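You operate a simulated robot arm through the tools that you are given. There is no shell and no other tool. Be economical: measure what you need, move in short steps, check, and stop when the job is done.

You run a simulated robot arm. Do the job below in one go: nothing can be reset, and whatever is moved stays where it is left.

Task
Wind the mini black bobbin full at LOW tension on the small winder.
Fine: bobbin on the cone, tension slider to LOW before winding, roller arm on, winder slider left home. Do not press END. Leave the knob and the other bobbins.

It is judged by the outcome, as a careful person would: the job done as asked, and still so three seconds after it is handed in. It fails if anything else is knocked over, pushed out of place, dropped, spilled or broken.

Robot
A 6-joint arm with a two-finger parallel gripper, fixed in place. Base frame: the origin is at the foot of the arm, x ahead of it, y to its left, z up. Lengths are in m, angles in rad, forces in N, time in s.
With the tool pointing down near the work surface it reaches from about 0.24 to 0.64 m from the base axis. Its first joint turns from -1.152 to 1.152 rad. Payload 2.7 kg.
The tool frame sits at the grasp point between the pads (the TCP): z along the fingers, y along the line on which they close. The tips reach 0.023 m beyond it. The gripper opens to 0.094 m. The fingers are 0.038 m wide and 0.01 m thick; the gripper's body (0.054 by 0.096 m) begins 0.039 m behind the TCP.
Orientation is told as [roll, pitch, yaw] about the base's x, y, z axes, in that order, counted from this pose: with the fingers straight down and closing along the base's y, the tool's x points along the base's -x, its y along +y and its z along -z.

Tools
- The arm moves only by the tool play_rows. Its argument "moves" is one flat list of numbers, 6 for each row, row after row: the shift along the base's x, y, z in m, then the turn, a rotation vector about the base's x, y, z in rad. In form: [dx, dy, dz, ax, ay, az, dx, dy, dz, ax, ay, az, ...]. A call has 1 to 8 rows; each row is the pose to reach, as a shift and turn from the pose commanded when the call began. "grip" is the gripper command, from -1 (fully open) to 1 (shut), values between in proportion, set as the call begins (left out, the last holds). A row lasts 0.2 s, in which the tool goes at most 0.05 m and 0.15 rad; a call with a longer step from one row to the next is refused whole, and so is a gripper value outside its range. A pose out of reach is approached as far as the arm can. The call stops where the force on the tool passes 90 N (or 10 N more than at its start, if that is more) or the arm is blocked; 0.2 s more then pass. The fingers move at their own pace (about 0.045 m/s each) and stop on an object; they squeeze with about 29 N. The grip force told is the motor's: it shows also when the fingers shut on nothing. Time passes only in rows, and 0.2 s behind the last, so rows that repeat a pose let the fingers close. It gives the time, the measured TCP pose, the force on the tool (base axes), the opening and the grip force at its end, in the units of the frame above (readings bear some noise), with the torque about the TCP (base axes, N m) and any sound that the robot's microphone picked up.
- Cameras (640 x 400 px; columns grow to the right, rows downward): "scene" is fixed at [0.0611, -0.4322, 1.3808]; the picture's right is [0.77, -0.64, 0.00], its down [-0.42, -0.50, -0.76] and it looks along [0.49, 0.58, -0.65] (base axes); focal length 338 px, centre (320, 200). "wrist" rides on the gripper at [0.086, 0.016, -0.074] in the tool frame; the picture's right is [-0.18, 0.98, 0.00], its down [-0.58, -0.11, -0.81] and it looks along [-0.79, -0.15, 0.59] (tool axes); focal length 243 px, centre (320, 200). There is no depth. A picture from a camera that has moved, and an enlarged one, comes with that camera's place and axes in the base frame and with its lens. The place of the scene camera against the robot may be out by one fixed shift of up to 0.025 m in any direction.
- grab_frame(camera): a new picture of that camera. The clock stands still meanwhile.
- zoom(camera, box): a new picture of the part [left, top, right, bottom] of that camera's present view, enlarged. The clock stands still meanwhile.
- hand_in(): hands the job in; it is judged then, once.

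Work in short steps. Places have to be worked out from the pictures, the camera data and where the tool is seen: move nearer, look again, correct. Check each grasp and each placing, and mend what went wrong. You have 120 turns and 84 pictures in all, those below and enlarged ones among them. Open the gripper and draw the arm clear of the work before you hand the job in, unless the task says otherwise; then end with one line.

The tools are called after "Call:" as name(argument=value, ...) on one line, values as JSON. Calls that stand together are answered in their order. play_rows: Moves the arm, as the interface text tells. Its arguments: {"type":"object","properties":{"moves":{"type":"array"},"grip":{"type":"number"}},"required":["moves"]} The other tools are called the same way: grab_frame (camera) takes a picture; zoom (camera, box) takes an enlarged picture of a part of a camera's view; hand_in () hands the job in.

At the start:

```text
clock: 0.0
tcp_pos: [0.4634, -0.0743, 1.0912]
tool_rot: [0.0, -0.001, 0.0]
wrist_force: [-0.2, -0.4, 0.0]
ft_torque: [-0.04, 0.02, -0.02]
grip_width: 0.0938
gripper_force: 0.1
```

scene: 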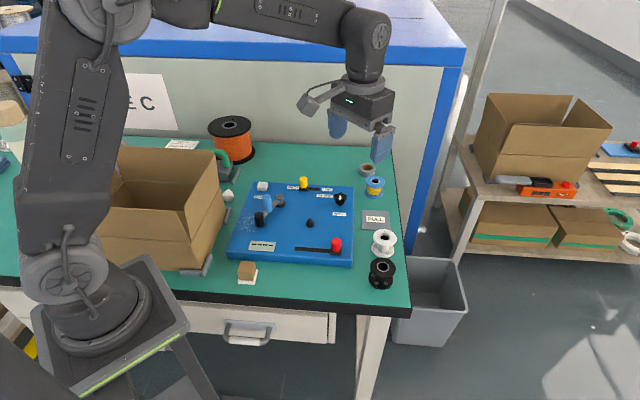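
wrist: 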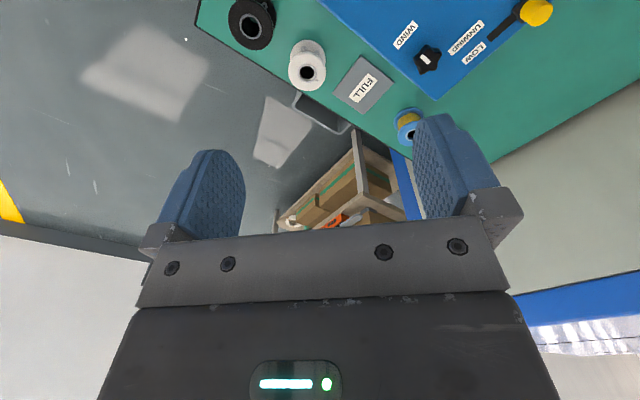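

The board with the winder is in view; I need details, so I enlarge the scene around it.

Call:
zoom(camera="scene", box=[220, 150, 420, 300])

Call:
zoom(camera="scene", box=[230, 170, 350, 270])

```text
2.67 times, centred on (320, 225) of scene
camera zoom: at [0.0611, -0.4322, 1.3808], right [0.77, -0.64, 0.0], down [-0.42, -0.5, -0.76], along [0.49, 0.58, -0.65], focal length 901 px, centre (320, 133)
```

zoom: 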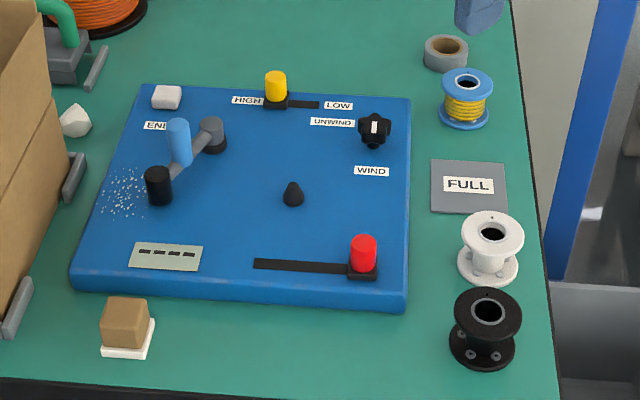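

```text
4.00 times, centred on (290, 220) of scene
camera zoom: at [0.0611, -0.4322, 1.3808], right [0.77, -0.64, 0.0], down [-0.42, -0.5, -0.76], along [0.49, 0.58, -0.65], focal length 1351 px, centre (440, 120)
```

zoom: 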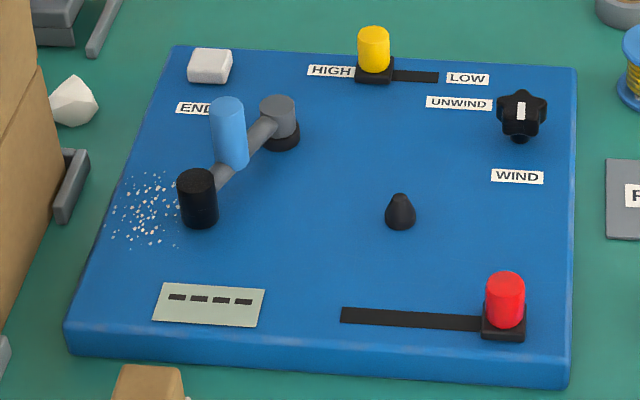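

The table is near z≈0.75 and the board is around x 0.3–0.5, y 0–0.2. I pull the arm back so the wrist camera views the board from a known place.

Call:
play_rows(moves=[-0.033, 0.025, -0.01, 0, 0, 0, -0.066, 0.05, -0.02, 0, 0, 0, -0.099, 0.075, -0.03, 0, 0, 0, -0.132, 0.1, -0.04, 0, 0, 0, -0.163, 0.124, -0.05, 0, 0, 0, -0.163, 0.124, -0.05, 0, 0, 0])

Call:
grab_frame(camera="wrist")

Call:
grab_frame(camera="scene")

```text
clock: 1.4
tcp_pos: [0.3014, 0.051, 1.0395]
tool_rot: [0.0, 0.0, 0.001]
wrist_force: [-0.1, -0.6, 0.5]
ft_torque: [0.0, 0.01, 0.02]
grip_width: 0.0941
gripper_force: 0.0
```

```text
79 pictures are left
camera wrist: at [0.2137, 0.0676, 1.1141], right [0.18, 0.98, 0.0], down [0.58, -0.11, 0.81], along [0.79, -0.15, -0.59], focal length 243 px, centre (320, 200)
```

wrist: 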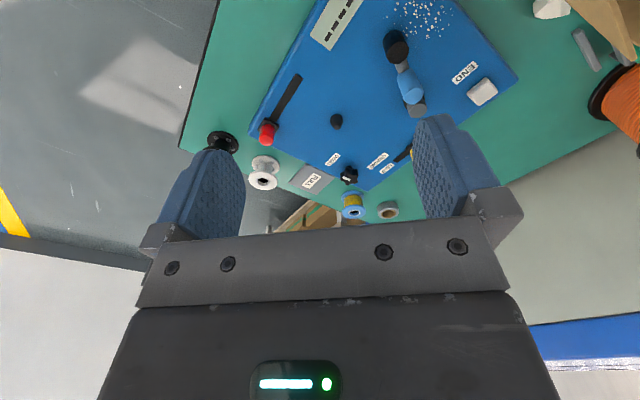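

```text
78 pictures are left
```

scene: 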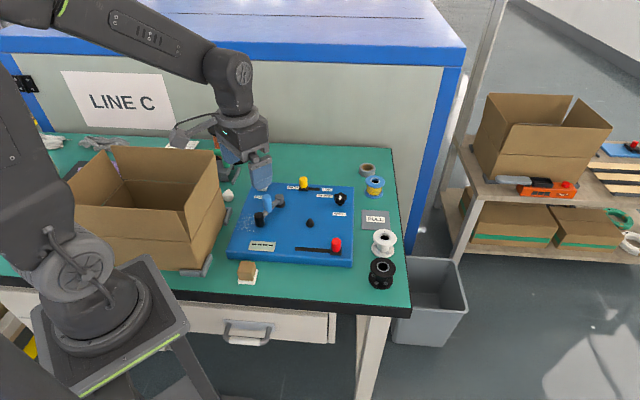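

I enlarge the board in the wrist view to measure features.

Call:
zoom(camera="wrist", box=[200, 0, 520, 200])

Call:
zoom(camera="scene", box=[320, 150, 420, 300])

```text
2.00 times, centred on (360, 100) of wrist
camera zoom: at [0.2137, 0.0676, 1.1141], right [0.18, 0.98, 0.0], down [0.58, -0.11, 0.81], along [0.79, -0.15, -0.59], focal length 485 px, centre (240, 400)
```

zoom: 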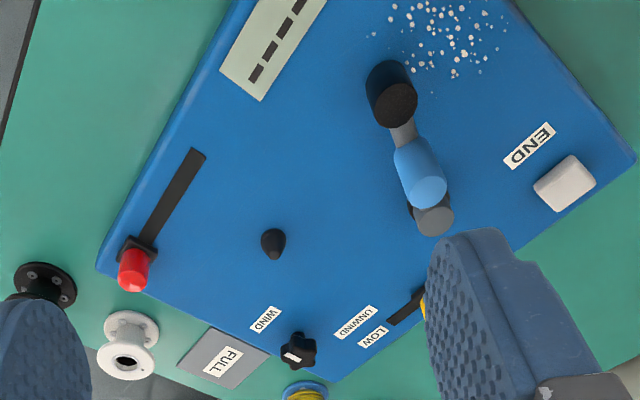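

```text
2.67 times, centred on (370, 225) of scene
camera zoom: at [0.0611, -0.4322, 1.3808], right [0.77, -0.64, 0.0], down [-0.42, -0.5, -0.76], along [0.49, 0.58, -0.65], focal length 901 px, centre (187, 133)
```

zoom: 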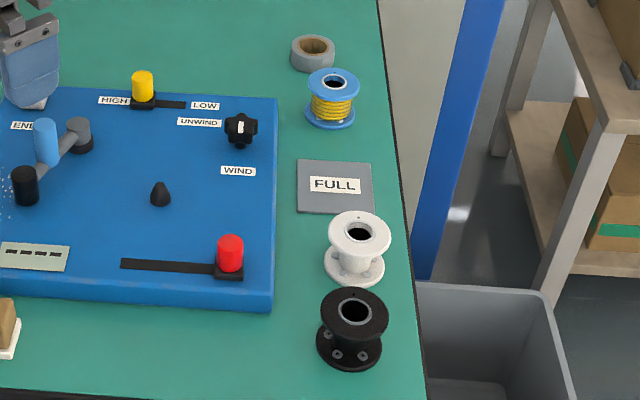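

Estimates: white bobbin top ≈(0.546,-0.110,0.80), black bobbin ≈(0.485,-0.161), cone ≈(0.435,0.05). I move above the black bobbin, turning 0.7 rad so the fingers will close clear of the white one.

Call:
play_rows(moves=[0.026, -0.03, -0.013, 0, 0, 0.1, 0.052, -0.06, -0.026, 0, 0, 0.2, 0.078, -0.09, -0.039, 0, 0, 0.3, 0.104, -0.12, -0.052, 0, 0, 0.4, 0.13, -0.15, -0.065, 0, 0, 0.5, 0.156, -0.18, -0.078, 0, 0, 0.6, 0.184, -0.212, -0.09, 0, 0, 0.7, 0.184, -0.212, -0.09, 0, 0, 0.7])

Call:
grab_frame(camera="wrist")

Call:
zoom(camera="scene", box=[300, 150, 460, 300])

```text
clock: 3.2
tcp_pos: [0.485, -0.1627, 0.9504]
tool_rot: [0.0, 0.001, 0.701]
wrist_force: [0.6, 0.1, -1.0]
ft_torque: [0.0, -0.03, 0.0]
grip_width: 0.0939
gripper_force: 0.0
```

```text
75 pictures are left
camera wrist: at [0.4084, -0.2058, 1.0252], right [-0.49, 0.87, 0.0], down [0.51, 0.29, 0.81], along [0.7, 0.4, -0.59], focal length 243 px, centre (320, 200)
```

wrist: 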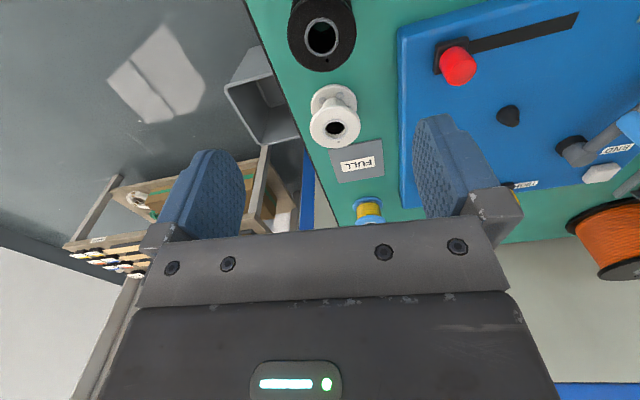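

```text
2.67 times, centred on (380, 225) of scene
camera zoom: at [0.0611, -0.4322, 1.3808], right [0.77, -0.64, 0.0], down [-0.42, -0.5, -0.76], along [0.49, 0.58, -0.65], focal length 901 px, centre (160, 133)
```

zoom: 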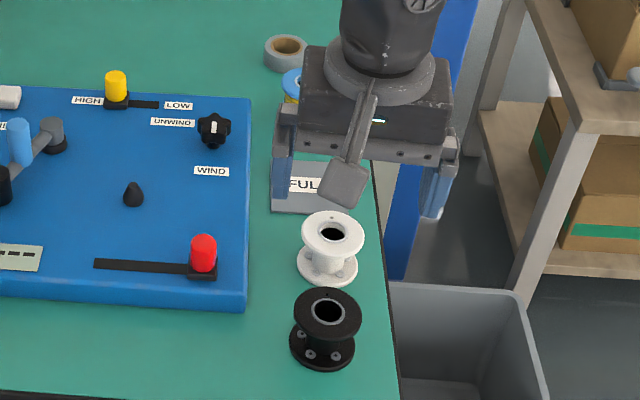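

The black bobbin's top hole works out to (0.479,-0.164) at z≈0.80; the cone is near (0.442,0.049,0.793). I descend partway and look again.

Call:
play_rows(moves=[-0.003, -0.0007, -0.035, 0, 0, 0, -0.006, -0.0013, -0.08, 0, 0, 0, -0.006, -0.0013, -0.08, 0, 0, 0])

Call:
grab_frame(camera="wrist")

```text
clock: 4.0
tcp_pos: [0.4779, -0.1646, 0.871]
tool_rot: [0.001, 0.0, 0.7]
wrist_force: [-0.6, 0.1, 0.4]
ft_torque: [-0.02, 0.0, 0.0]
grip_width: 0.0943
gripper_force: 0.0
```

```text
73 pictures are left
camera wrist: at [0.4014, -0.2069, 0.9458], right [-0.49, 0.87, 0.0], down [0.51, 0.29, 0.81], along [0.7, 0.4, -0.59], focal length 243 px, centre (320, 200)
```

wrist: 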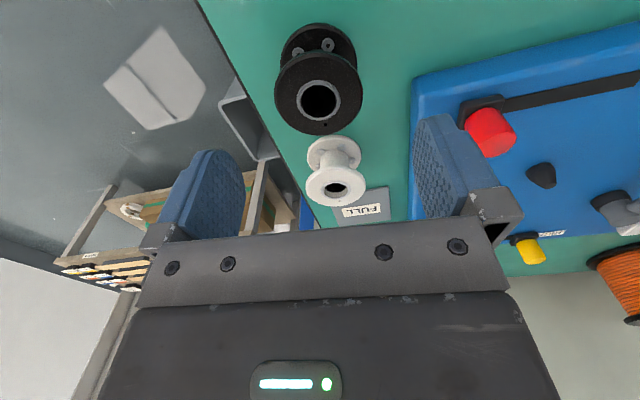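

The hole triangulates to (0.4796,-0.163,0.7985), flange Ø≈0.058. I descend around it to TCP z≈0.788 and read the force.

Call:
play_rows(moves=[0.0015, 0.001, -0.03, 0, 0, 0, 0.0015, 0.001, -0.06, 0, 0, 0, 0.0015, 0.001, -0.075, 0, 0, 0, 0.0015, 0.001, -0.083, 0, 0, 0, 0.0015, 0.001, -0.083, 0, 0, 0])

Call:
grab_frame(camera="wrist")

Call:
zoom(camera="scene", box=[330, 200, 430, 300])

```text
clock: 5.2
tcp_pos: [0.4806, -0.1628, 0.7877]
tool_rot: [0.0, 0.0, 0.7]
wrist_force: [-0.7, 0.4, 0.8]
ft_torque: [0.03, -0.01, -0.01]
grip_width: 0.0942
gripper_force: 0.0
```

```text
72 pictures are left
camera wrist: at [0.4036, -0.2052, 0.8631], right [-0.49, 0.87, 0.0], down [0.51, 0.29, 0.81], along [0.7, 0.4, -0.59], focal length 243 px, centre (320, 200)
```

wrist: 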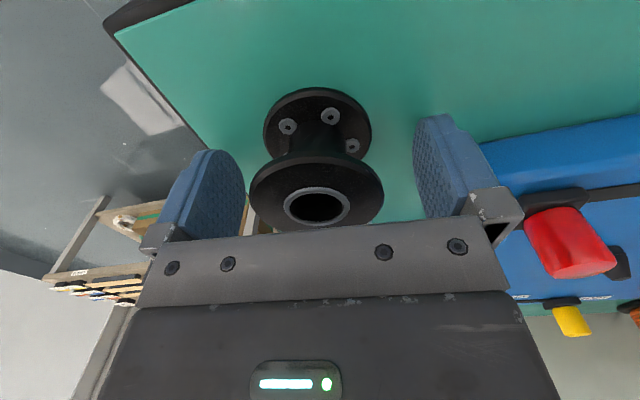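

```text
4.00 times, centred on (380, 250) of scene
camera zoom: at [0.0611, -0.4322, 1.3808], right [0.77, -0.64, 0.0], down [-0.42, -0.5, -0.76], along [0.49, 0.58, -0.65], focal length 1351 px, centre (80, 0)
```

zoom: 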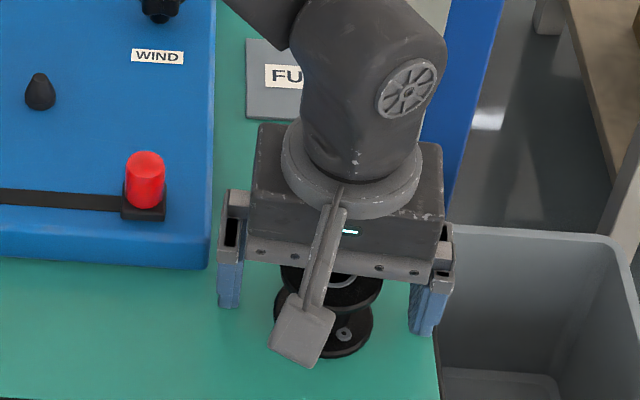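

Table ≈0.754. I lower 4 mm more and close on the bobbin.

Call:
play_rows(moves=[0, 0, -0.004, 0, 0, 0, 0, 0, -0.004, 0, 0, 0, 0, 0, -0.004, 0, 0, 0, 0, 0, -0.004, 0, 0, 0, 0, 0, -0.004, 0, 0, 0], grip=1)

Call:
grab_frame(camera="wrist")

```text
clock: 6.4
tcp_pos: [0.479, -0.1621, 0.7855]
tool_rot: [0.001, -0.001, 0.699]
wrist_force: [1.1, -0.4, 1.2]
ft_torque: [0.01, -0.03, -0.04]
grip_width: 0.0548
gripper_force: 28.8
```

```text
70 pictures are left
camera wrist: at [0.4031, -0.2051, 0.8592], right [-0.49, 0.87, 0.0], down [0.51, 0.29, 0.81], along [0.7, 0.4, -0.59], focal length 243 px, centre (320, 200)
```

wrist: 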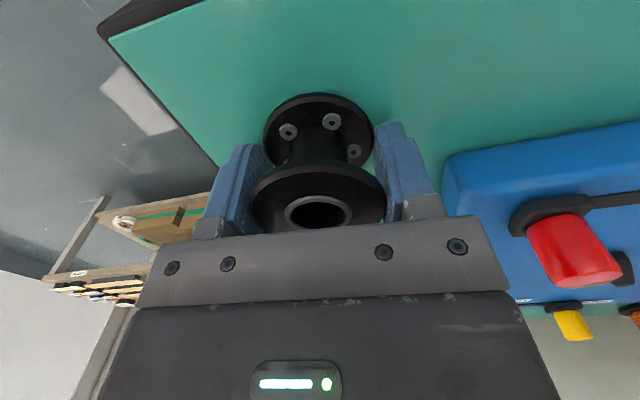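

Held at 0.055 m width, 28.8 N. I lift straight up.

Call:
play_rows(moves=[0, 0, 0.02, 0, 0, 0, 0, 0, 0.06, 0, 0, 0, 0, 0, 0.1, 0, 0, 0, 0, 0, 0.14, 0, 0, 0, 0, 0, 0.14, 0, 0, 0])

Call:
grab_frame(camera="wrist")

```text
clock: 7.6
tcp_pos: [0.4807, -0.1642, 0.9251]
tool_rot: [0.0, 0.0, 0.699]
wrist_force: [-0.4, 0.4, 0.5]
ft_torque: [-0.04, 0.04, 0.0]
grip_width: 0.0549
gripper_force: 29.6
```

```text
69 pictures are left
camera wrist: at [0.4033, -0.2063, 0.9991], right [-0.49, 0.87, 0.0], down [0.52, 0.29, 0.81], along [0.7, 0.4, -0.59], focal length 243 px, centre (320, 200)
```

wrist: 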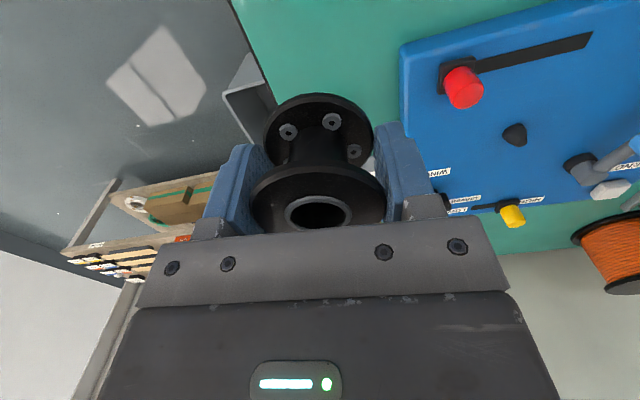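

The grip is steady. I move to a spot beside the cone, at safe height with yaw back to 0, to measure the cone precisely.

Call:
play_rows(moves=[-0.016, 0.027, 0.005, 0, 0, -0.14, -0.032, 0.054, 0.005, 0, 0, -0.28, -0.048, 0.08, 0.005, 0, 0, -0.42, -0.064, 0.107, 0.005, 0, 0, -0.56, -0.08, 0.134, 0.005, 0, 0, -0.7, -0.08, 0.134, 0.005, 0, 0, -0.7])

Call:
grab_frame(camera="wrist")

Call:
zoom(camera="wrist", box=[320, 0, 520, 125])

```text
clock: 9.0
tcp_pos: [0.4009, -0.0291, 0.9321]
tool_rot: [0.001, 0.0, -0.001]
wrist_force: [0.1, 0.2, -0.3]
ft_torque: [0.0, 0.01, 0.01]
grip_width: 0.055
gripper_force: 28.7
```

```text
68 pictures are left
camera wrist: at [0.3142, -0.0117, 1.0062], right [0.19, 0.98, 0.0], down [0.58, -0.11, 0.81], along [0.79, -0.15, -0.59], focal length 243 px, centre (320, 200)
```

wrist: 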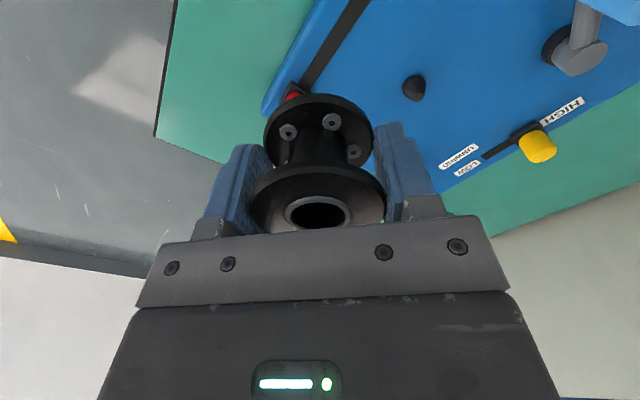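

```text
3.20 times, centred on (420, 62) of wrist
camera zoom: at [0.3142, -0.0117, 1.0062], right [0.19, 0.98, 0.0], down [0.58, -0.11, 0.81], along [0.79, -0.15, -0.59], focal length 776 px, centre (0, 640)
```

zoom: 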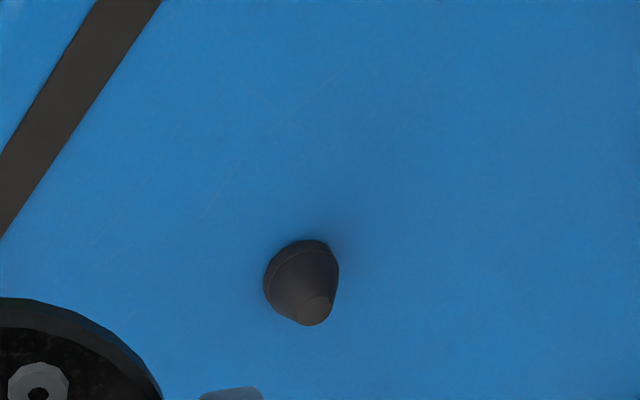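

Cone measured at ≈(0.4445,0.0503), base z≈0.79, tip ≈0.81; bobbin bottom is ≈0.034 below TCP. I go to hover over the cone at TCP z≈0.865.

Call:
play_rows(moves=[0.015, 0.026, 0, 0, 0, 0, 0.03, 0.052, 0, 0, 0, 0, 0.0461, 0.079, 0, 0, 0, 0, 0.0461, 0.079, -0.03, 0, 0, 0, 0.0461, 0.079, -0.06, 0, 0, 0, 0.0461, 0.079, -0.06, 0, 0, 0])

Call:
zoom(camera="scene", box=[260, 170, 360, 270])

Call:
grab_frame(camera="wrist")

```text
clock: 10.4
tcp_pos: [0.4478, 0.05, 0.8682]
tool_rot: [0.001, -0.001, 0.001]
wrist_force: [-0.6, -0.2, -0.7]
ft_torque: [0.0, 0.03, 0.01]
grip_width: 0.0547
gripper_force: 28.8
```

```text
4.00 times, centred on (310, 220) of scene
camera zoom: at [0.0611, -0.4322, 1.3808], right [0.77, -0.64, 0.0], down [-0.42, -0.5, -0.76], along [0.49, 0.58, -0.65], focal length 1351 px, centre (360, 120)
```

zoom: 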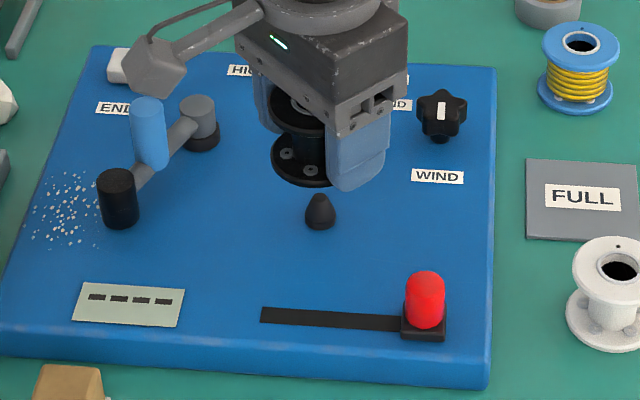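

```text
65 pictures are left
camera wrist: at [0.3607, 0.0664, 0.9431], right [0.18, 0.98, 0.0], down [0.58, -0.11, 0.81], along [0.79, -0.15, -0.59], focal length 243 px, centre (320, 200)
```

wrist: 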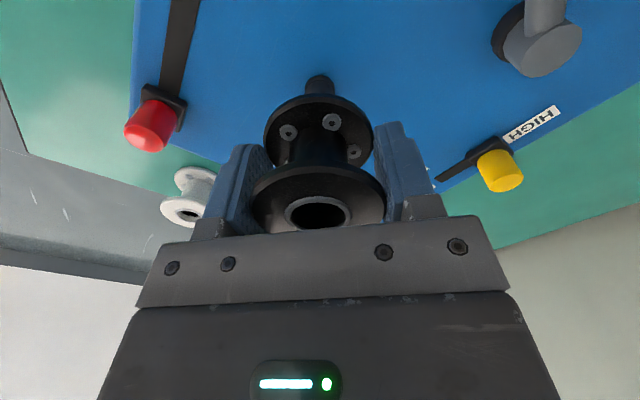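

Both views put the bobbin over the cone. I lower slowly toward the board, watching force.

Call:
play_rows(moves=[0, 0, -0.015, 0, 0, 0, 0, 0, -0.028, 0, 0, 0, 0, 0, -0.036, 0, 0, 0, 0, 0, -0.04, 0, 0, 0, 0, 0, -0.042, 0, 0, 0])

Call:
zoom(camera="scene", box=[260, 170, 360, 270])

```text
clock: 11.6
tcp_pos: [0.4464, 0.0514, 0.8276]
tool_rot: [-0.001, 0.001, 0.0]
wrist_force: [0.1, 1.2, -0.5]
ft_torque: [0.01, -0.02, -0.04]
grip_width: 0.0545
gripper_force: 29.1
```

```text
4.00 times, centred on (310, 220) of scene
camera zoom: at [0.0611, -0.4322, 1.3808], right [0.77, -0.64, 0.0], down [-0.42, -0.5, -0.76], along [0.49, 0.58, -0.65], focal length 1351 px, centre (360, 120)
```

zoom: 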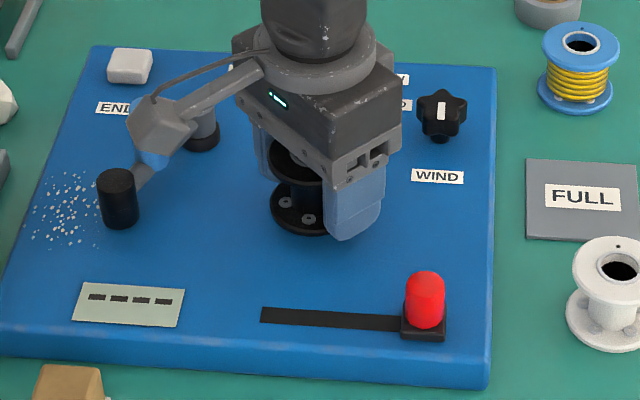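

No contact yet and it is seating over the cone. I lower in 2 mm steps until the force shows.

Call:
play_rows(moves=[0, 0, -0.002, 0, 0, 0, 0, 0, -0.004, 0, 0, 0, 0, 0, -0.005, 0, 0, 0])

```text
clock: 12.4
tcp_pos: [0.447, 0.0512, 0.8209]
tool_rot: [0.0, -0.003, 0.0]
wrist_force: [6.7, -4.0, 5.4]
ft_torque: [-0.12, -0.2, 0.0]
grip_width: 0.0552
gripper_force: 29.2
```

Light contact (5 N) at the expected seating height. I release and check.

Call:
play_rows(moves=[0, 0, 0, 0, 0, 0, 0, 0, 0, 0, 0, 0, 0, 0, 0, 0, 0, 0], grip=-0.4)

Call:
grab_frame(camera="wrist")

```text
clock: 13.2
tcp_pos: [0.4454, 0.053, 0.8209]
tool_rot: [0.001, 0.001, 0.0]
wrist_force: [-0.1, 0.1, 0.4]
ft_torque: [0.03, 0.0, 0.0]
grip_width: 0.0657
gripper_force: 0.0
```

```text
63 pictures are left
camera wrist: at [0.3593, 0.0686, 0.8959], right [0.18, 0.98, 0.0], down [0.58, -0.11, 0.81], along [0.79, -0.15, -0.59], focal length 243 px, centre (320, 200)
```

wrist: 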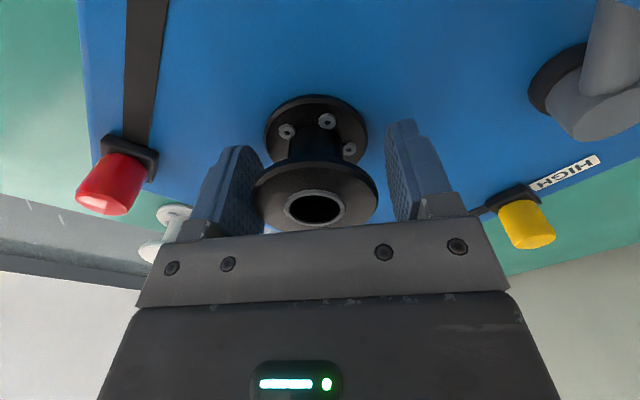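

It settled slightly onto the cone. I rise straight up and inspect from both cameras.

Call:
play_rows(moves=[0, 0, 0.02, 0, 0, 0, 0, 0, 0.06, 0, 0, 0, 0, 0, 0.1, 0, 0, 0, -0.03, -0.04, 0.1, 0, 0, 0, -0.03, -0.04, 0.1, 0, 0, 0])

Call:
grab_frame(camera="wrist")

Call:
zoom(camera="scene", box=[230, 170, 360, 270])

```text
clock: 14.4
tcp_pos: [0.4164, 0.0109, 0.9204]
tool_rot: [0.0, -0.001, 0.001]
wrist_force: [-0.5, 0.2, 0.9]
ft_torque: [0.0, 0.01, 0.02]
grip_width: 0.0658
gripper_force: 0.1
```

```text
62 pictures are left
camera wrist: at [0.329, 0.0281, 0.9949], right [0.18, 0.98, 0.0], down [0.58, -0.11, 0.81], along [0.79, -0.15, -0.59], focal length 243 px, centre (320, 200)
```

wrist: 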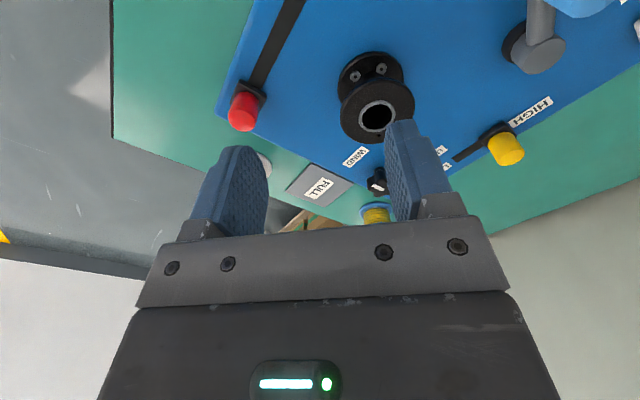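

```text
4.00 times, centred on (295, 220) of scene
camera zoom: at [0.0611, -0.4322, 1.3808], right [0.77, -0.64, 0.0], down [-0.42, -0.5, -0.76], along [0.49, 0.58, -0.65], focal length 1351 px, centre (420, 120)
```

zoom: 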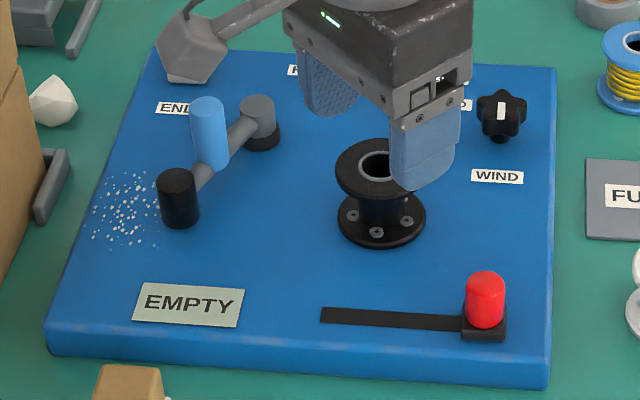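

The display now reads EMPTY: the bobbin is seated and recognised. Next the yellow tension slider at ≈(0.518,0.173), track running along ≈(0.68,-0.73) to LOW; I hover over it with fingers closing along the track.

Call:
play_rows(moves=[0.017, 0.027, 0.02, 0, 0, 0.125, 0.034, 0.054, 0.02, 0, 0, 0.25, 0.051, 0.081, 0.02, 0, 0, 0.375, 0.068, 0.108, 0.02, 0, 0, 0.5, 0.085, 0.135, 0.02, 0, 0, 0.625, 0.102, 0.1626, 0.01, 0, 0, 0.75, 0.102, 0.1626, 0.0, 0, 0, 0.75])

Call:
grab_frame(camera="wrist")

Call:
grab_frame(camera="scene")

```text
clock: 16.0
tcp_pos: [0.5175, 0.1737, 0.9207]
tool_rot: [0.0, 0.0, 0.751]
wrist_force: [0.0, -0.3, 0.2]
ft_torque: [0.01, -0.05, -0.01]
grip_width: 0.0657
gripper_force: 0.1
```

```text
60 pictures are left
camera wrist: at [0.4441, 0.1283, 0.9951], right [-0.54, 0.84, 0.0], down [0.5, 0.32, 0.81], along [0.68, 0.43, -0.59], focal length 243 px, centre (320, 200)
```

wrist: 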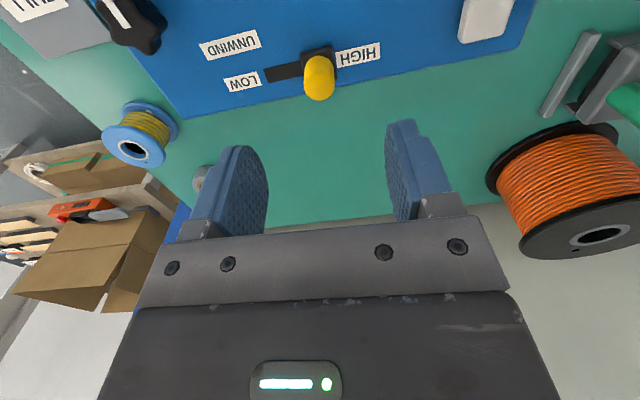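

```text
59 pictures are left
```

scene: 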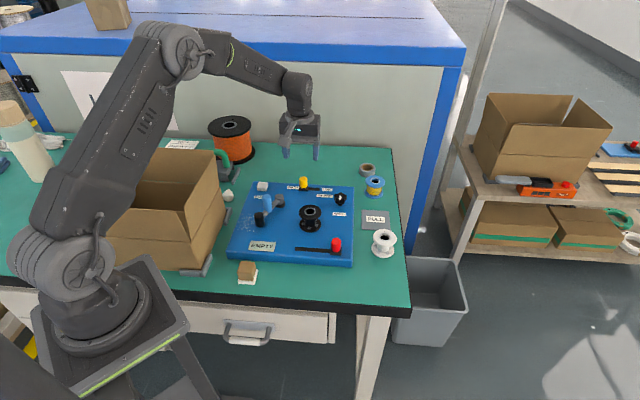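

I enlarge the slider for a precise fix.

Call:
zoom(camera="wrist", box=[220, 20, 400, 132])

```text
3.56 times, centred on (310, 76) of wrist
camera zoom: at [0.4441, 0.1283, 0.9951], right [-0.54, 0.84, 0.0], down [0.5, 0.32, 0.81], along [0.68, 0.43, -0.59], focal length 863 px, centre (356, 641)
```

zoom: 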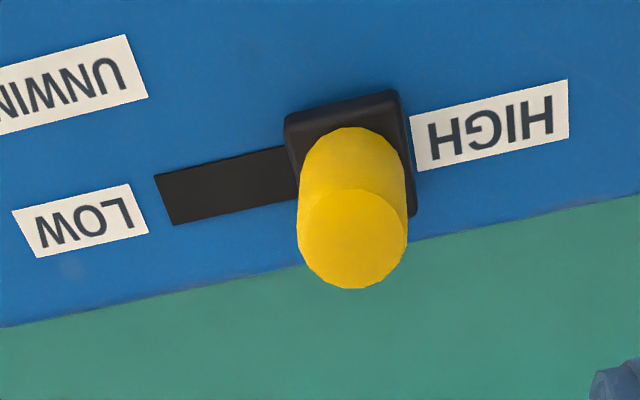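

Knob axis ≈(0.5226,0.177), top z 0.827; track direction ≈(0.69,-0.72), travel ≈0.035–0.04. I descend to TCP z≈0.824 and close on it.

Call:
play_rows(moves=[0.0046, 0.004, -0.04, 0, 0, 0, 0.0046, 0.004, -0.08, 0, 0, 0, 0.0046, 0.004, -0.097, 0, 0, 0, 0.0046, 0.004, -0.097, 0, 0, 0])

Call:
grab_frame(camera="wrist")

```text
clock: 17.0
tcp_pos: [0.5225, 0.1771, 0.8224]
tool_rot: [-0.001, 0.0, 0.751]
wrist_force: [-0.9, -1.3, -0.2]
ft_torque: [0.0, 0.02, 0.01]
grip_width: 0.0661
gripper_force: 0.0
```

```text
57 pictures are left
camera wrist: at [0.4478, 0.1312, 0.8972], right [-0.54, 0.84, 0.0], down [0.5, 0.32, 0.81], along [0.68, 0.43, -0.59], focal length 243 px, centre (320, 200)
```

wrist: 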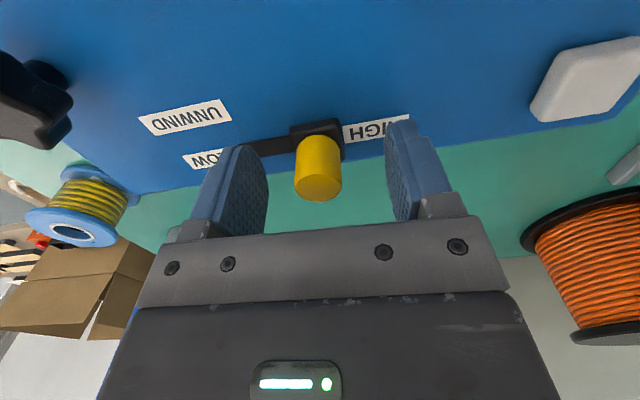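

The knob is centred between the fingers; I close.

Call:
play_rows(moves=[0, 0, 0, 0, 0, 0, 0, 0, 0, 0, 0, 0, 0, 0, 0, 0, 0, 0, 0, 0, 0, 0, 0, 0], grip=1)

```text
clock: 18.0
tcp_pos: [0.522, 0.1773, 0.8235]
tool_rot: [0.0, -0.002, 0.749]
wrist_force: [7.6, -6.8, -3.2]
ft_torque: [0.52, 0.05, 0.0]
grip_width: 0.0226
gripper_force: 44.4
```

Gripped at 0.0226 m. I drag it along the track in small steps, about 30 mm first.

Call:
play_rows(moves=[0.0055, -0.0058, 0, 0, 0, 0, 0.0111, -0.0116, 0, 0, 0, 0, 0.0166, -0.0174, 0, 0, 0, 0, 0.0207, -0.0217, 0, 0, 0, 0, 0.0207, -0.0217, 0, 0, 0, 0])

Call:
grab_frame(camera="wrist")

```text
clock: 19.2
tcp_pos: [0.5432, 0.1557, 0.8244]
tool_rot: [0.002, 0.0, 0.751]
wrist_force: [11.0, 12.1, -27.8]
ft_torque: [-0.29, -0.53, -0.03]
grip_width: 0.0228
gripper_force: 45.0
```

```text
56 pictures are left
camera wrist: at [0.4688, 0.1097, 0.8979], right [-0.54, 0.84, 0.0], down [0.5, 0.32, 0.81], along [0.68, 0.43, -0.59], focal length 243 px, centre (320, 200)
```

wrist: 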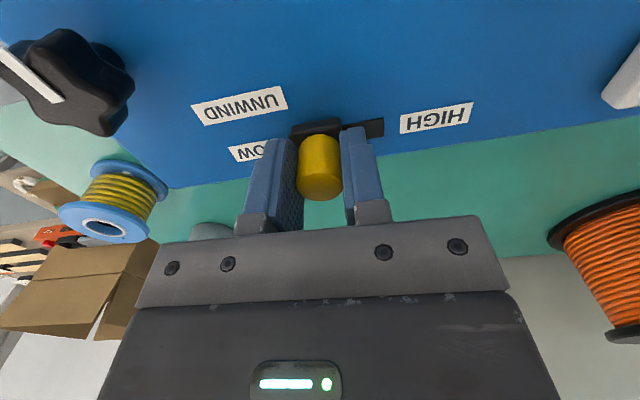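

It moved 30 mm; block is near the slot's LOW end. I continue ~6 mm with a slight correction to relieve side and vertical force.

Call:
play_rows(moves=[0.0025, -0.0015, -0.0005, 0, 0, 0, 0.0045, -0.0035, -0.001, 0, 0, 0, 0.0052, -0.0043, -0.001, 0, 0, 0, 0.0052, -0.0043, -0.001, 0, 0, 0])

Call:
zoom(camera="wrist", box=[200, 80, 480, 255])

```text
clock: 20.2
tcp_pos: [0.5487, 0.1505, 0.8223]
tool_rot: [0.001, 0.003, 0.748]
wrist_force: [-2.0, -1.7, -9.7]
ft_torque: [-0.31, -0.29, -0.1]
grip_width: 0.023
gripper_force: 45.3
```

```text
2.29 times, centred on (340, 168) of wrist
camera zoom: at [0.4741, 0.1045, 0.8983], right [-0.53, 0.84, 0.0], down [0.5, 0.32, 0.81], along [0.68, 0.43, -0.59], focal length 555 px, centre (274, 274)
```

zoom: 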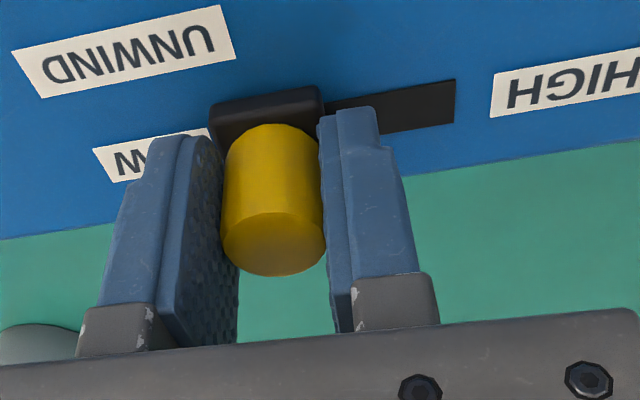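

The block edge is nearly at the LOW label, mirroring its earlier HIGH position. I nudge 3 mm more to feel for the end stop.

Call:
play_rows(moves=[0.001, -0.001, 0, 0, 0, 0, 0.0021, -0.0021, 0, 0, 0, 0, 0.0021, -0.0021, 0, 0, 0, 0])

```text
clock: 21.0
tcp_pos: [0.5497, 0.1483, 0.8245]
tool_rot: [0.002, 0.002, 0.748]
wrist_force: [-8.7, -6.5, -5.6]
ft_torque: [0.01, -0.73, 0.06]
grip_width: 0.0227
gripper_force: 44.6
```

No stop along the track yet (side force only). Another 3 mm with the side offset relieved.

Call:
play_rows(moves=[0.0005, -0.0015, 0, 0, 0, 0, 0.0015, -0.0027, 0, 0, 0, 0, 0.0015, -0.0027, 0, 0, 0, 0])

Call:
zoom(camera="wrist", box=[200, 80, 480, 255])

```text
clock: 21.8
tcp_pos: [0.55, 0.1475, 0.823]
tool_rot: [0.001, 0.002, 0.749]
wrist_force: [-12.9, 5.6, -7.4]
ft_torque: [-0.85, 0.29, -0.07]
grip_width: 0.0227
gripper_force: 44.6
```

```text
2.29 times, centred on (340, 168) of wrist
camera zoom: at [0.4768, 0.1017, 0.8983], right [-0.54, 0.84, 0.0], down [0.5, 0.32, 0.8], along [0.68, 0.43, -0.59], focal length 555 px, centre (274, 274)
```

zoom: 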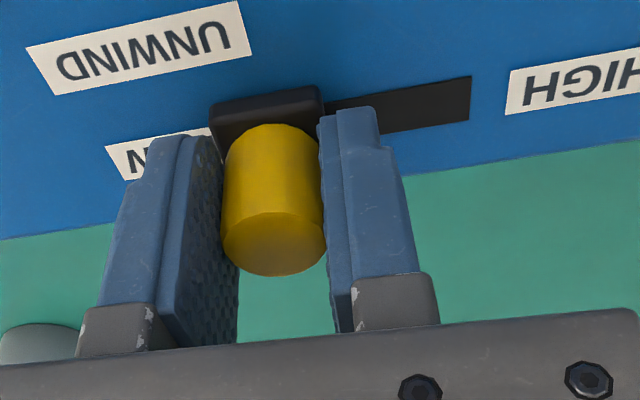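

The end stop is felt (~13 N along the track, 40 mm total). I open a little and rise straight up.

Call:
play_rows(moves=[-0.0015, 0.0015, 0, 0, 0, 0, -0.0015, 0.0015, 0, 0, 0, 0, -0.0015, 0.0015, 0, 0, 0, 0], grip=0)

Call:
play_rows(moves=[0, 0, 0.03, 0, 0, 0, 0, 0, 0.07, 0, 0, 0, 0, 0, 0.11, 0, 0, 0, 0, 0, 0.11, 0, 0, 0])

Call:
grab_frame(camera="wrist")

Call:
zoom(camera="scene", box=[230, 160, 360, 270])

```text
clock: 22.6
tcp_pos: [0.5506, 0.1478, 0.8247]
tool_rot: [-0.001, -0.002, 0.75]
wrist_force: [-1.3, -0.1, 0.0]
ft_torque: [0.0, 0.0, 0.02]
grip_width: 0.047
gripper_force: 0.0
```

```text
clock: 23.6
tcp_pos: [0.5491, 0.1482, 0.934]
tool_rot: [0.0, 0.0, 0.751]
wrist_force: [0.0, 0.4, -0.5]
ft_torque: [-0.03, -0.03, 0.01]
grip_width: 0.0472
gripper_force: 0.1
```

```text
53 pictures are left
camera wrist: at [0.4744, 0.1025, 1.0084], right [-0.54, 0.84, 0.0], down [0.5, 0.32, 0.81], along [0.68, 0.43, -0.59], focal length 243 px, centre (320, 200)
```

wrist: 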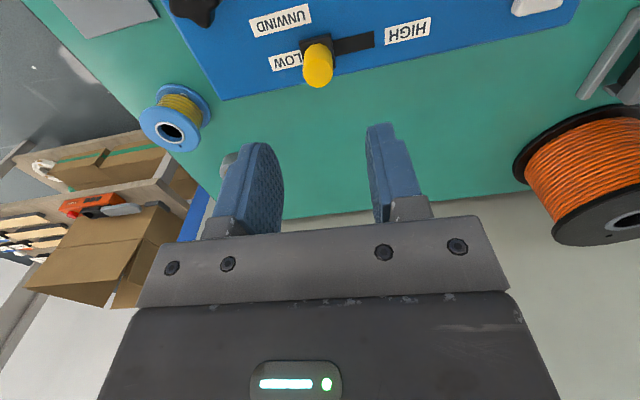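

```text
3.64 times, centred on (295, 215) of scene
camera zoom: at [0.0611, -0.4322, 1.3808], right [0.77, -0.64, 0.0], down [-0.42, -0.5, -0.76], along [0.49, 0.58, -0.65], focal length 1228 px, centre (411, 146)
```

zoom: 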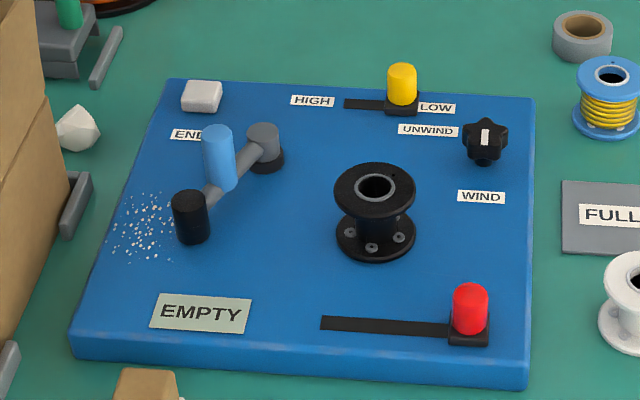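

The slider is at LOW and the bobbin reads EMPTY. Next is the roller arm with its blue handle; I move to view it from above-behind.

Call:
play_rows(moves=[-0.028, -0.003, 0.03, 0, 0, -0.125, -0.057, -0.006, 0.03, 0, 0, -0.25, -0.085, -0.009, 0.03, 0, 0, -0.375, -0.113, -0.012, 0.03, 0, 0, -0.5, -0.142, -0.015, 0.03, 0, 0, -0.625, -0.17, -0.018, 0.03, 0, 0, -0.75, -0.17, -0.018, 0.03, 0, 0, -0.75])

Call:
grab_frame(camera="wrist")

Call:
zoom(camera="wrist", box=[220, 0, 440, 137])

```text
clock: 25.2
tcp_pos: [0.3812, 0.1291, 0.9651]
tool_rot: [0.0, -0.001, -0.002]
wrist_force: [-0.2, -1.0, 0.0]
ft_torque: [0.0, -0.03, 0.01]
grip_width: 0.0472
gripper_force: 0.1
```

```text
51 pictures are left
camera wrist: at [0.2939, 0.1467, 1.0399], right [0.19, 0.98, 0.0], down [0.58, -0.11, 0.81], along [0.79, -0.15, -0.59], focal length 243 px, centre (320, 200)
```

wrist: 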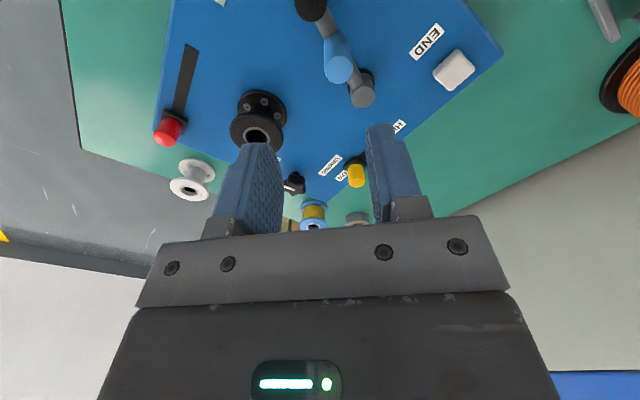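

```text
2.91 times, centred on (330, 68) of wrist
camera zoom: at [0.2939, 0.1467, 1.0399], right [0.19, 0.98, 0.0], down [0.58, -0.11, 0.81], along [0.79, -0.15, -0.59], focal length 706 px, centre (291, 582)
```

zoom: 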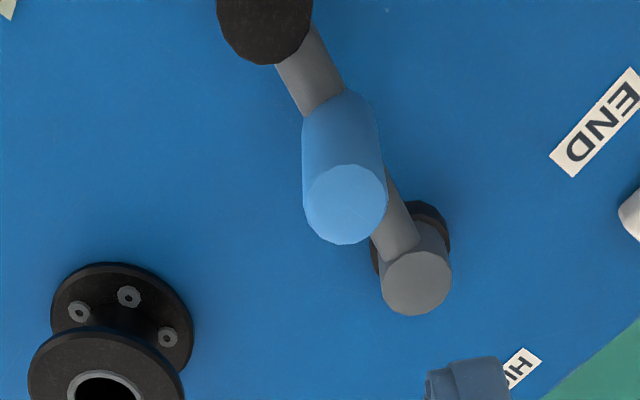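

Handle axis ≈(0.3826,0.1445), z 0.813–0.858; pivot ≈(0.432,0.164), so handle radius ≈0.053. I go over it and check alignment above it.

Call:
play_rows(moves=[0.002, 0.0148, -0.03, 0, 0, 0, 0.002, 0.0148, -0.068, 0, 0, 0, 0.002, 0.0148, -0.068, 0, 0, 0])

Call:
grab_frame(camera="wrist")

Call:
grab_frame(camera="scene")

```text
clock: 26.0
tcp_pos: [0.3828, 0.144, 0.8954]
tool_rot: [0.0, -0.001, 0.0]
wrist_force: [0.6, -0.1, -0.5]
ft_torque: [0.02, -0.02, 0.01]
grip_width: 0.0468
gripper_force: 0.1
```

```text
49 pictures are left
camera wrist: at [0.2952, 0.161, 0.9709], right [0.18, 0.98, 0.0], down [0.58, -0.11, 0.81], along [0.79, -0.15, -0.59], focal length 243 px, centre (320, 200)
```

wrist: 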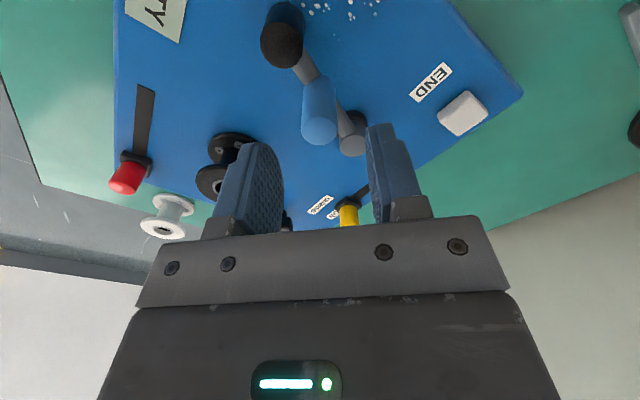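

```text
48 pictures are left
```

scene: 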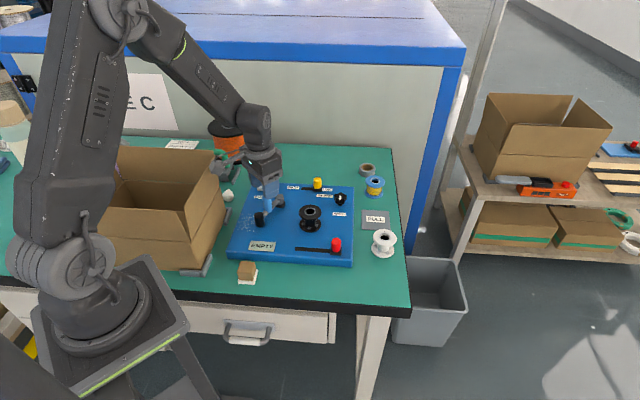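

Alignment confirmed (handle top at ≈(0.381,0.1448)). I lower to TCP z≈0.848 and close.

Call:
play_rows(moves=[-0.0008, 0, -0.03, 0, 0, 0, -0.0008, 0, -0.048, 0, 0, 0, -0.0008, 0, -0.048, 0, 0, 0])

Call:
play_rows(moves=[0, 0, 0, 0, 0, 0, 0, 0, 0, 0, 0, 0, 0, 0, 0, 0, 0, 0], grip=1)

Call:
grab_frame(camera="wrist")

```text
clock: 26.8
tcp_pos: [0.3817, 0.1443, 0.8465]
tool_rot: [0.001, 0.0, 0.0]
wrist_force: [0.3, 0.5, 0.0]
ft_torque: [0.0, -0.01, -0.01]
grip_width: 0.0471
gripper_force: 0.0
```

```text
clock: 27.6
tcp_pos: [0.3814, 0.1433, 0.847]
tool_rot: [0.0, -0.001, -0.001]
wrist_force: [1.7, -11.7, 0.0]
ft_torque: [0.57, -0.01, -0.11]
grip_width: 0.0217
gripper_force: 44.7
```

```text
47 pictures are left
camera wrist: at [0.2953, 0.1605, 0.9214], right [0.19, 0.98, 0.0], down [0.58, -0.11, 0.81], along [0.79, -0.15, -0.59], focal length 243 px, centre (320, 200)
```

wrist: 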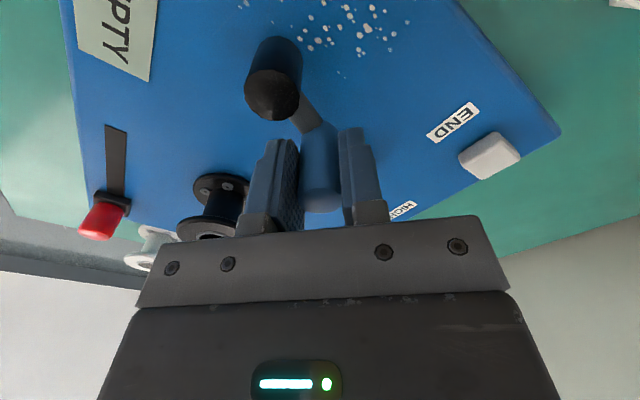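

Handle gripped (0.0217). I swing it counter-clockwise about the pivot, turning the tool with it, 0.5 rad first.

Call:
play_rows(moves=[0.0023, -0.005, 0, 0, 0, 0.1, 0.0051, -0.0098, 0, 0, 0, 0.2, 0.0084, -0.0143, 0, 0, 0, 0.3, 0.012, -0.0184, 0, 0, 0, 0.4, 0.0161, -0.0221, 0, 0, 0, 0.5, 0.0161, -0.0221, 0, 0, 0, 0.5])

Call:
zoom(camera="scene", box=[230, 160, 360, 270])

Call:
grab_frame(camera="wrist")

```text
clock: 29.0
tcp_pos: [0.3964, 0.1221, 0.8473]
tool_rot: [0.0, 0.004, 0.504]
wrist_force: [-12.4, -11.2, 1.8]
ft_torque: [-0.57, -0.48, 0.08]
grip_width: 0.0215
gripper_force: 45.0
```

```text
3.64 times, centred on (295, 215) of scene
camera zoom: at [0.0608, -0.4325, 1.3807], right [0.77, -0.64, 0.0], down [-0.42, -0.5, -0.76], along [0.49, 0.58, -0.65], focal length 1228 px, centre (411, 146)
```

zoom: 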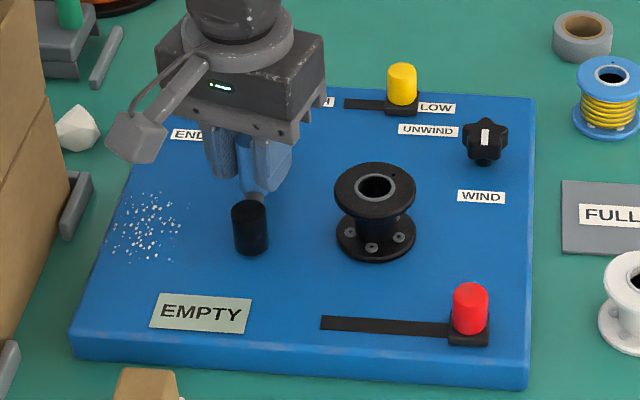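

```text
45 pictures are left
camera wrist: at [0.3129, 0.0962, 0.9217], right [-0.31, 0.95, 0.0], down [0.57, 0.19, 0.8], along [0.76, 0.25, -0.59], focal length 243 px, centre (320, 200)
```

wrist: 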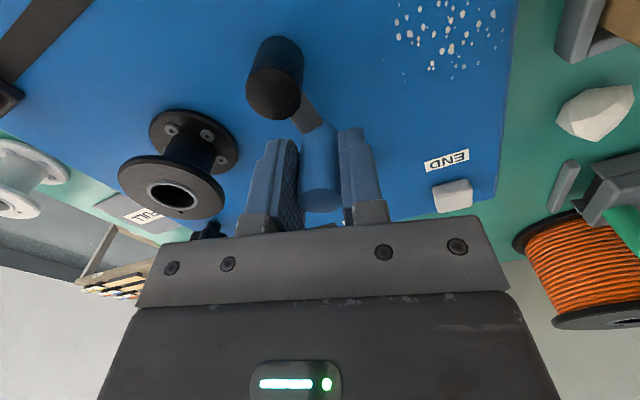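

Slight outward force means the true radius is ~1 mm larger; I correct and continue 0.4 rad.

Call:
play_rows(moves=[0.0038, -0.0043, 0, 0, 0, 0.1, 0.0087, -0.0072, 0, 0, 0, 0.2, 0.0138, -0.0096, 0, 0, 0, 0.3, 0.0191, -0.0115, 0, 0, 0, 0.4, 0.0191, -0.0115, 0, 0, 0, 0.4])

Call:
zoom(camera="scene", box=[230, 160, 360, 270])

Call:
grab_frame(camera="wrist")

```text
clock: 30.2
tcp_pos: [0.4175, 0.1119, 0.8481]
tool_rot: [-0.001, -0.001, 0.9]
wrist_force: [0.0, 3.2, -19.2]
ft_torque: [0.07, 0.06, 0.05]
grip_width: 0.0215
gripper_force: 45.2
```

```text
3.64 times, centred on (295, 215) of scene
camera zoom: at [0.0614, -0.432, 1.3808], right [0.77, -0.64, 0.0], down [-0.42, -0.5, -0.76], along [0.49, 0.58, -0.65], focal length 1228 px, centre (411, 146)
```

zoom: 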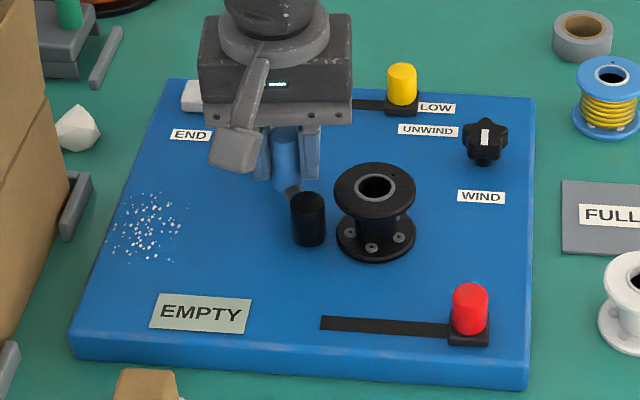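

```text
43 pictures are left
camera wrist: at [0.3507, 0.0546, 0.9215], right [-0.66, 0.75, 0.0], down [0.45, 0.39, 0.81], along [0.61, 0.53, -0.59], focal length 243 px, centre (320, 200)
```

wrist: 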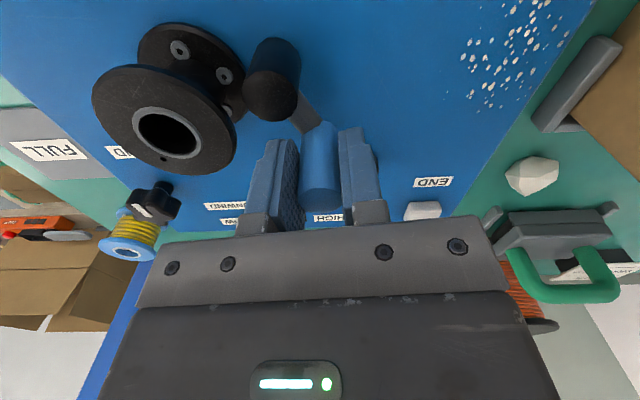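

The roller is nearly on the bobbin. I advance 0.15 rad more in small steps, watching for contact.

Call:
play_rows(moves=[0.0027, -0.0008, -0.0005, 0, 0, 0.05, 0.0054, -0.0014, -0.001, 0, 0, 0.1, 0.0082, -0.0018, -0.001, 0, 0, 0.15, 0.0082, -0.0018, -0.001, 0, 0, 0.15])

Call:
zoom(camera="scene", box=[230, 160, 360, 270])

Call:
grab_frame(camera="wrist")

```text
clock: 31.2
tcp_pos: [0.4194, 0.1102, 0.8472]
tool_rot: [0.012, 0.007, 1.051]
wrist_force: [-55.7, 26.2, 32.4]
ft_torque: [0.35, -0.58, 0.05]
grip_width: 0.022
gripper_force: 44.6
```

```text
3.64 times, centred on (295, 215) of scene
camera zoom: at [0.0594, -0.4317, 1.381], right [0.77, -0.64, 0.0], down [-0.42, -0.5, -0.76], along [0.49, 0.58, -0.65], focal length 1228 px, centre (411, 146)
```

zoom: 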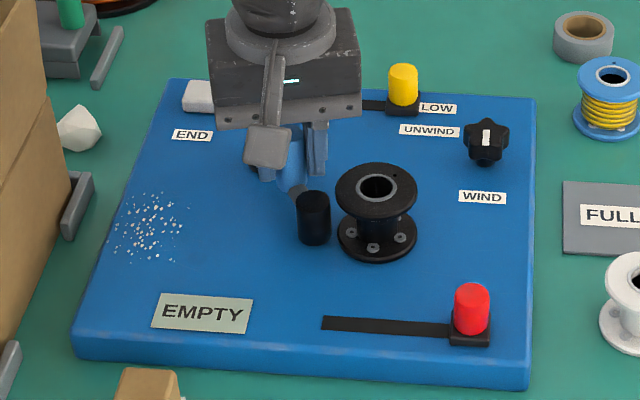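

```text
41 pictures are left
camera wrist: at [0.3636, 0.0457, 0.9222], right [-0.76, 0.65, 0.01], down [0.39, 0.45, 0.8], along [0.51, 0.61, -0.6], focal length 243 px, centre (320, 200)
```

wrist: 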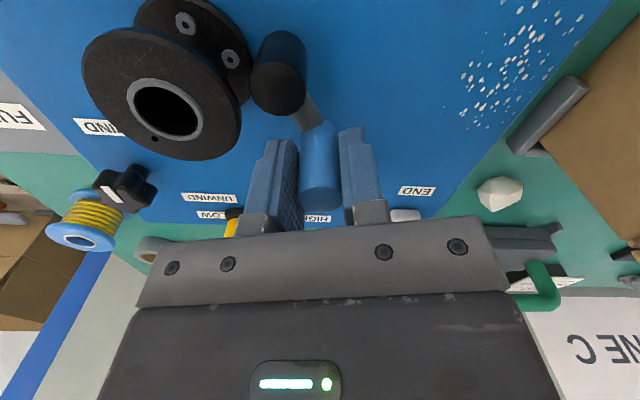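

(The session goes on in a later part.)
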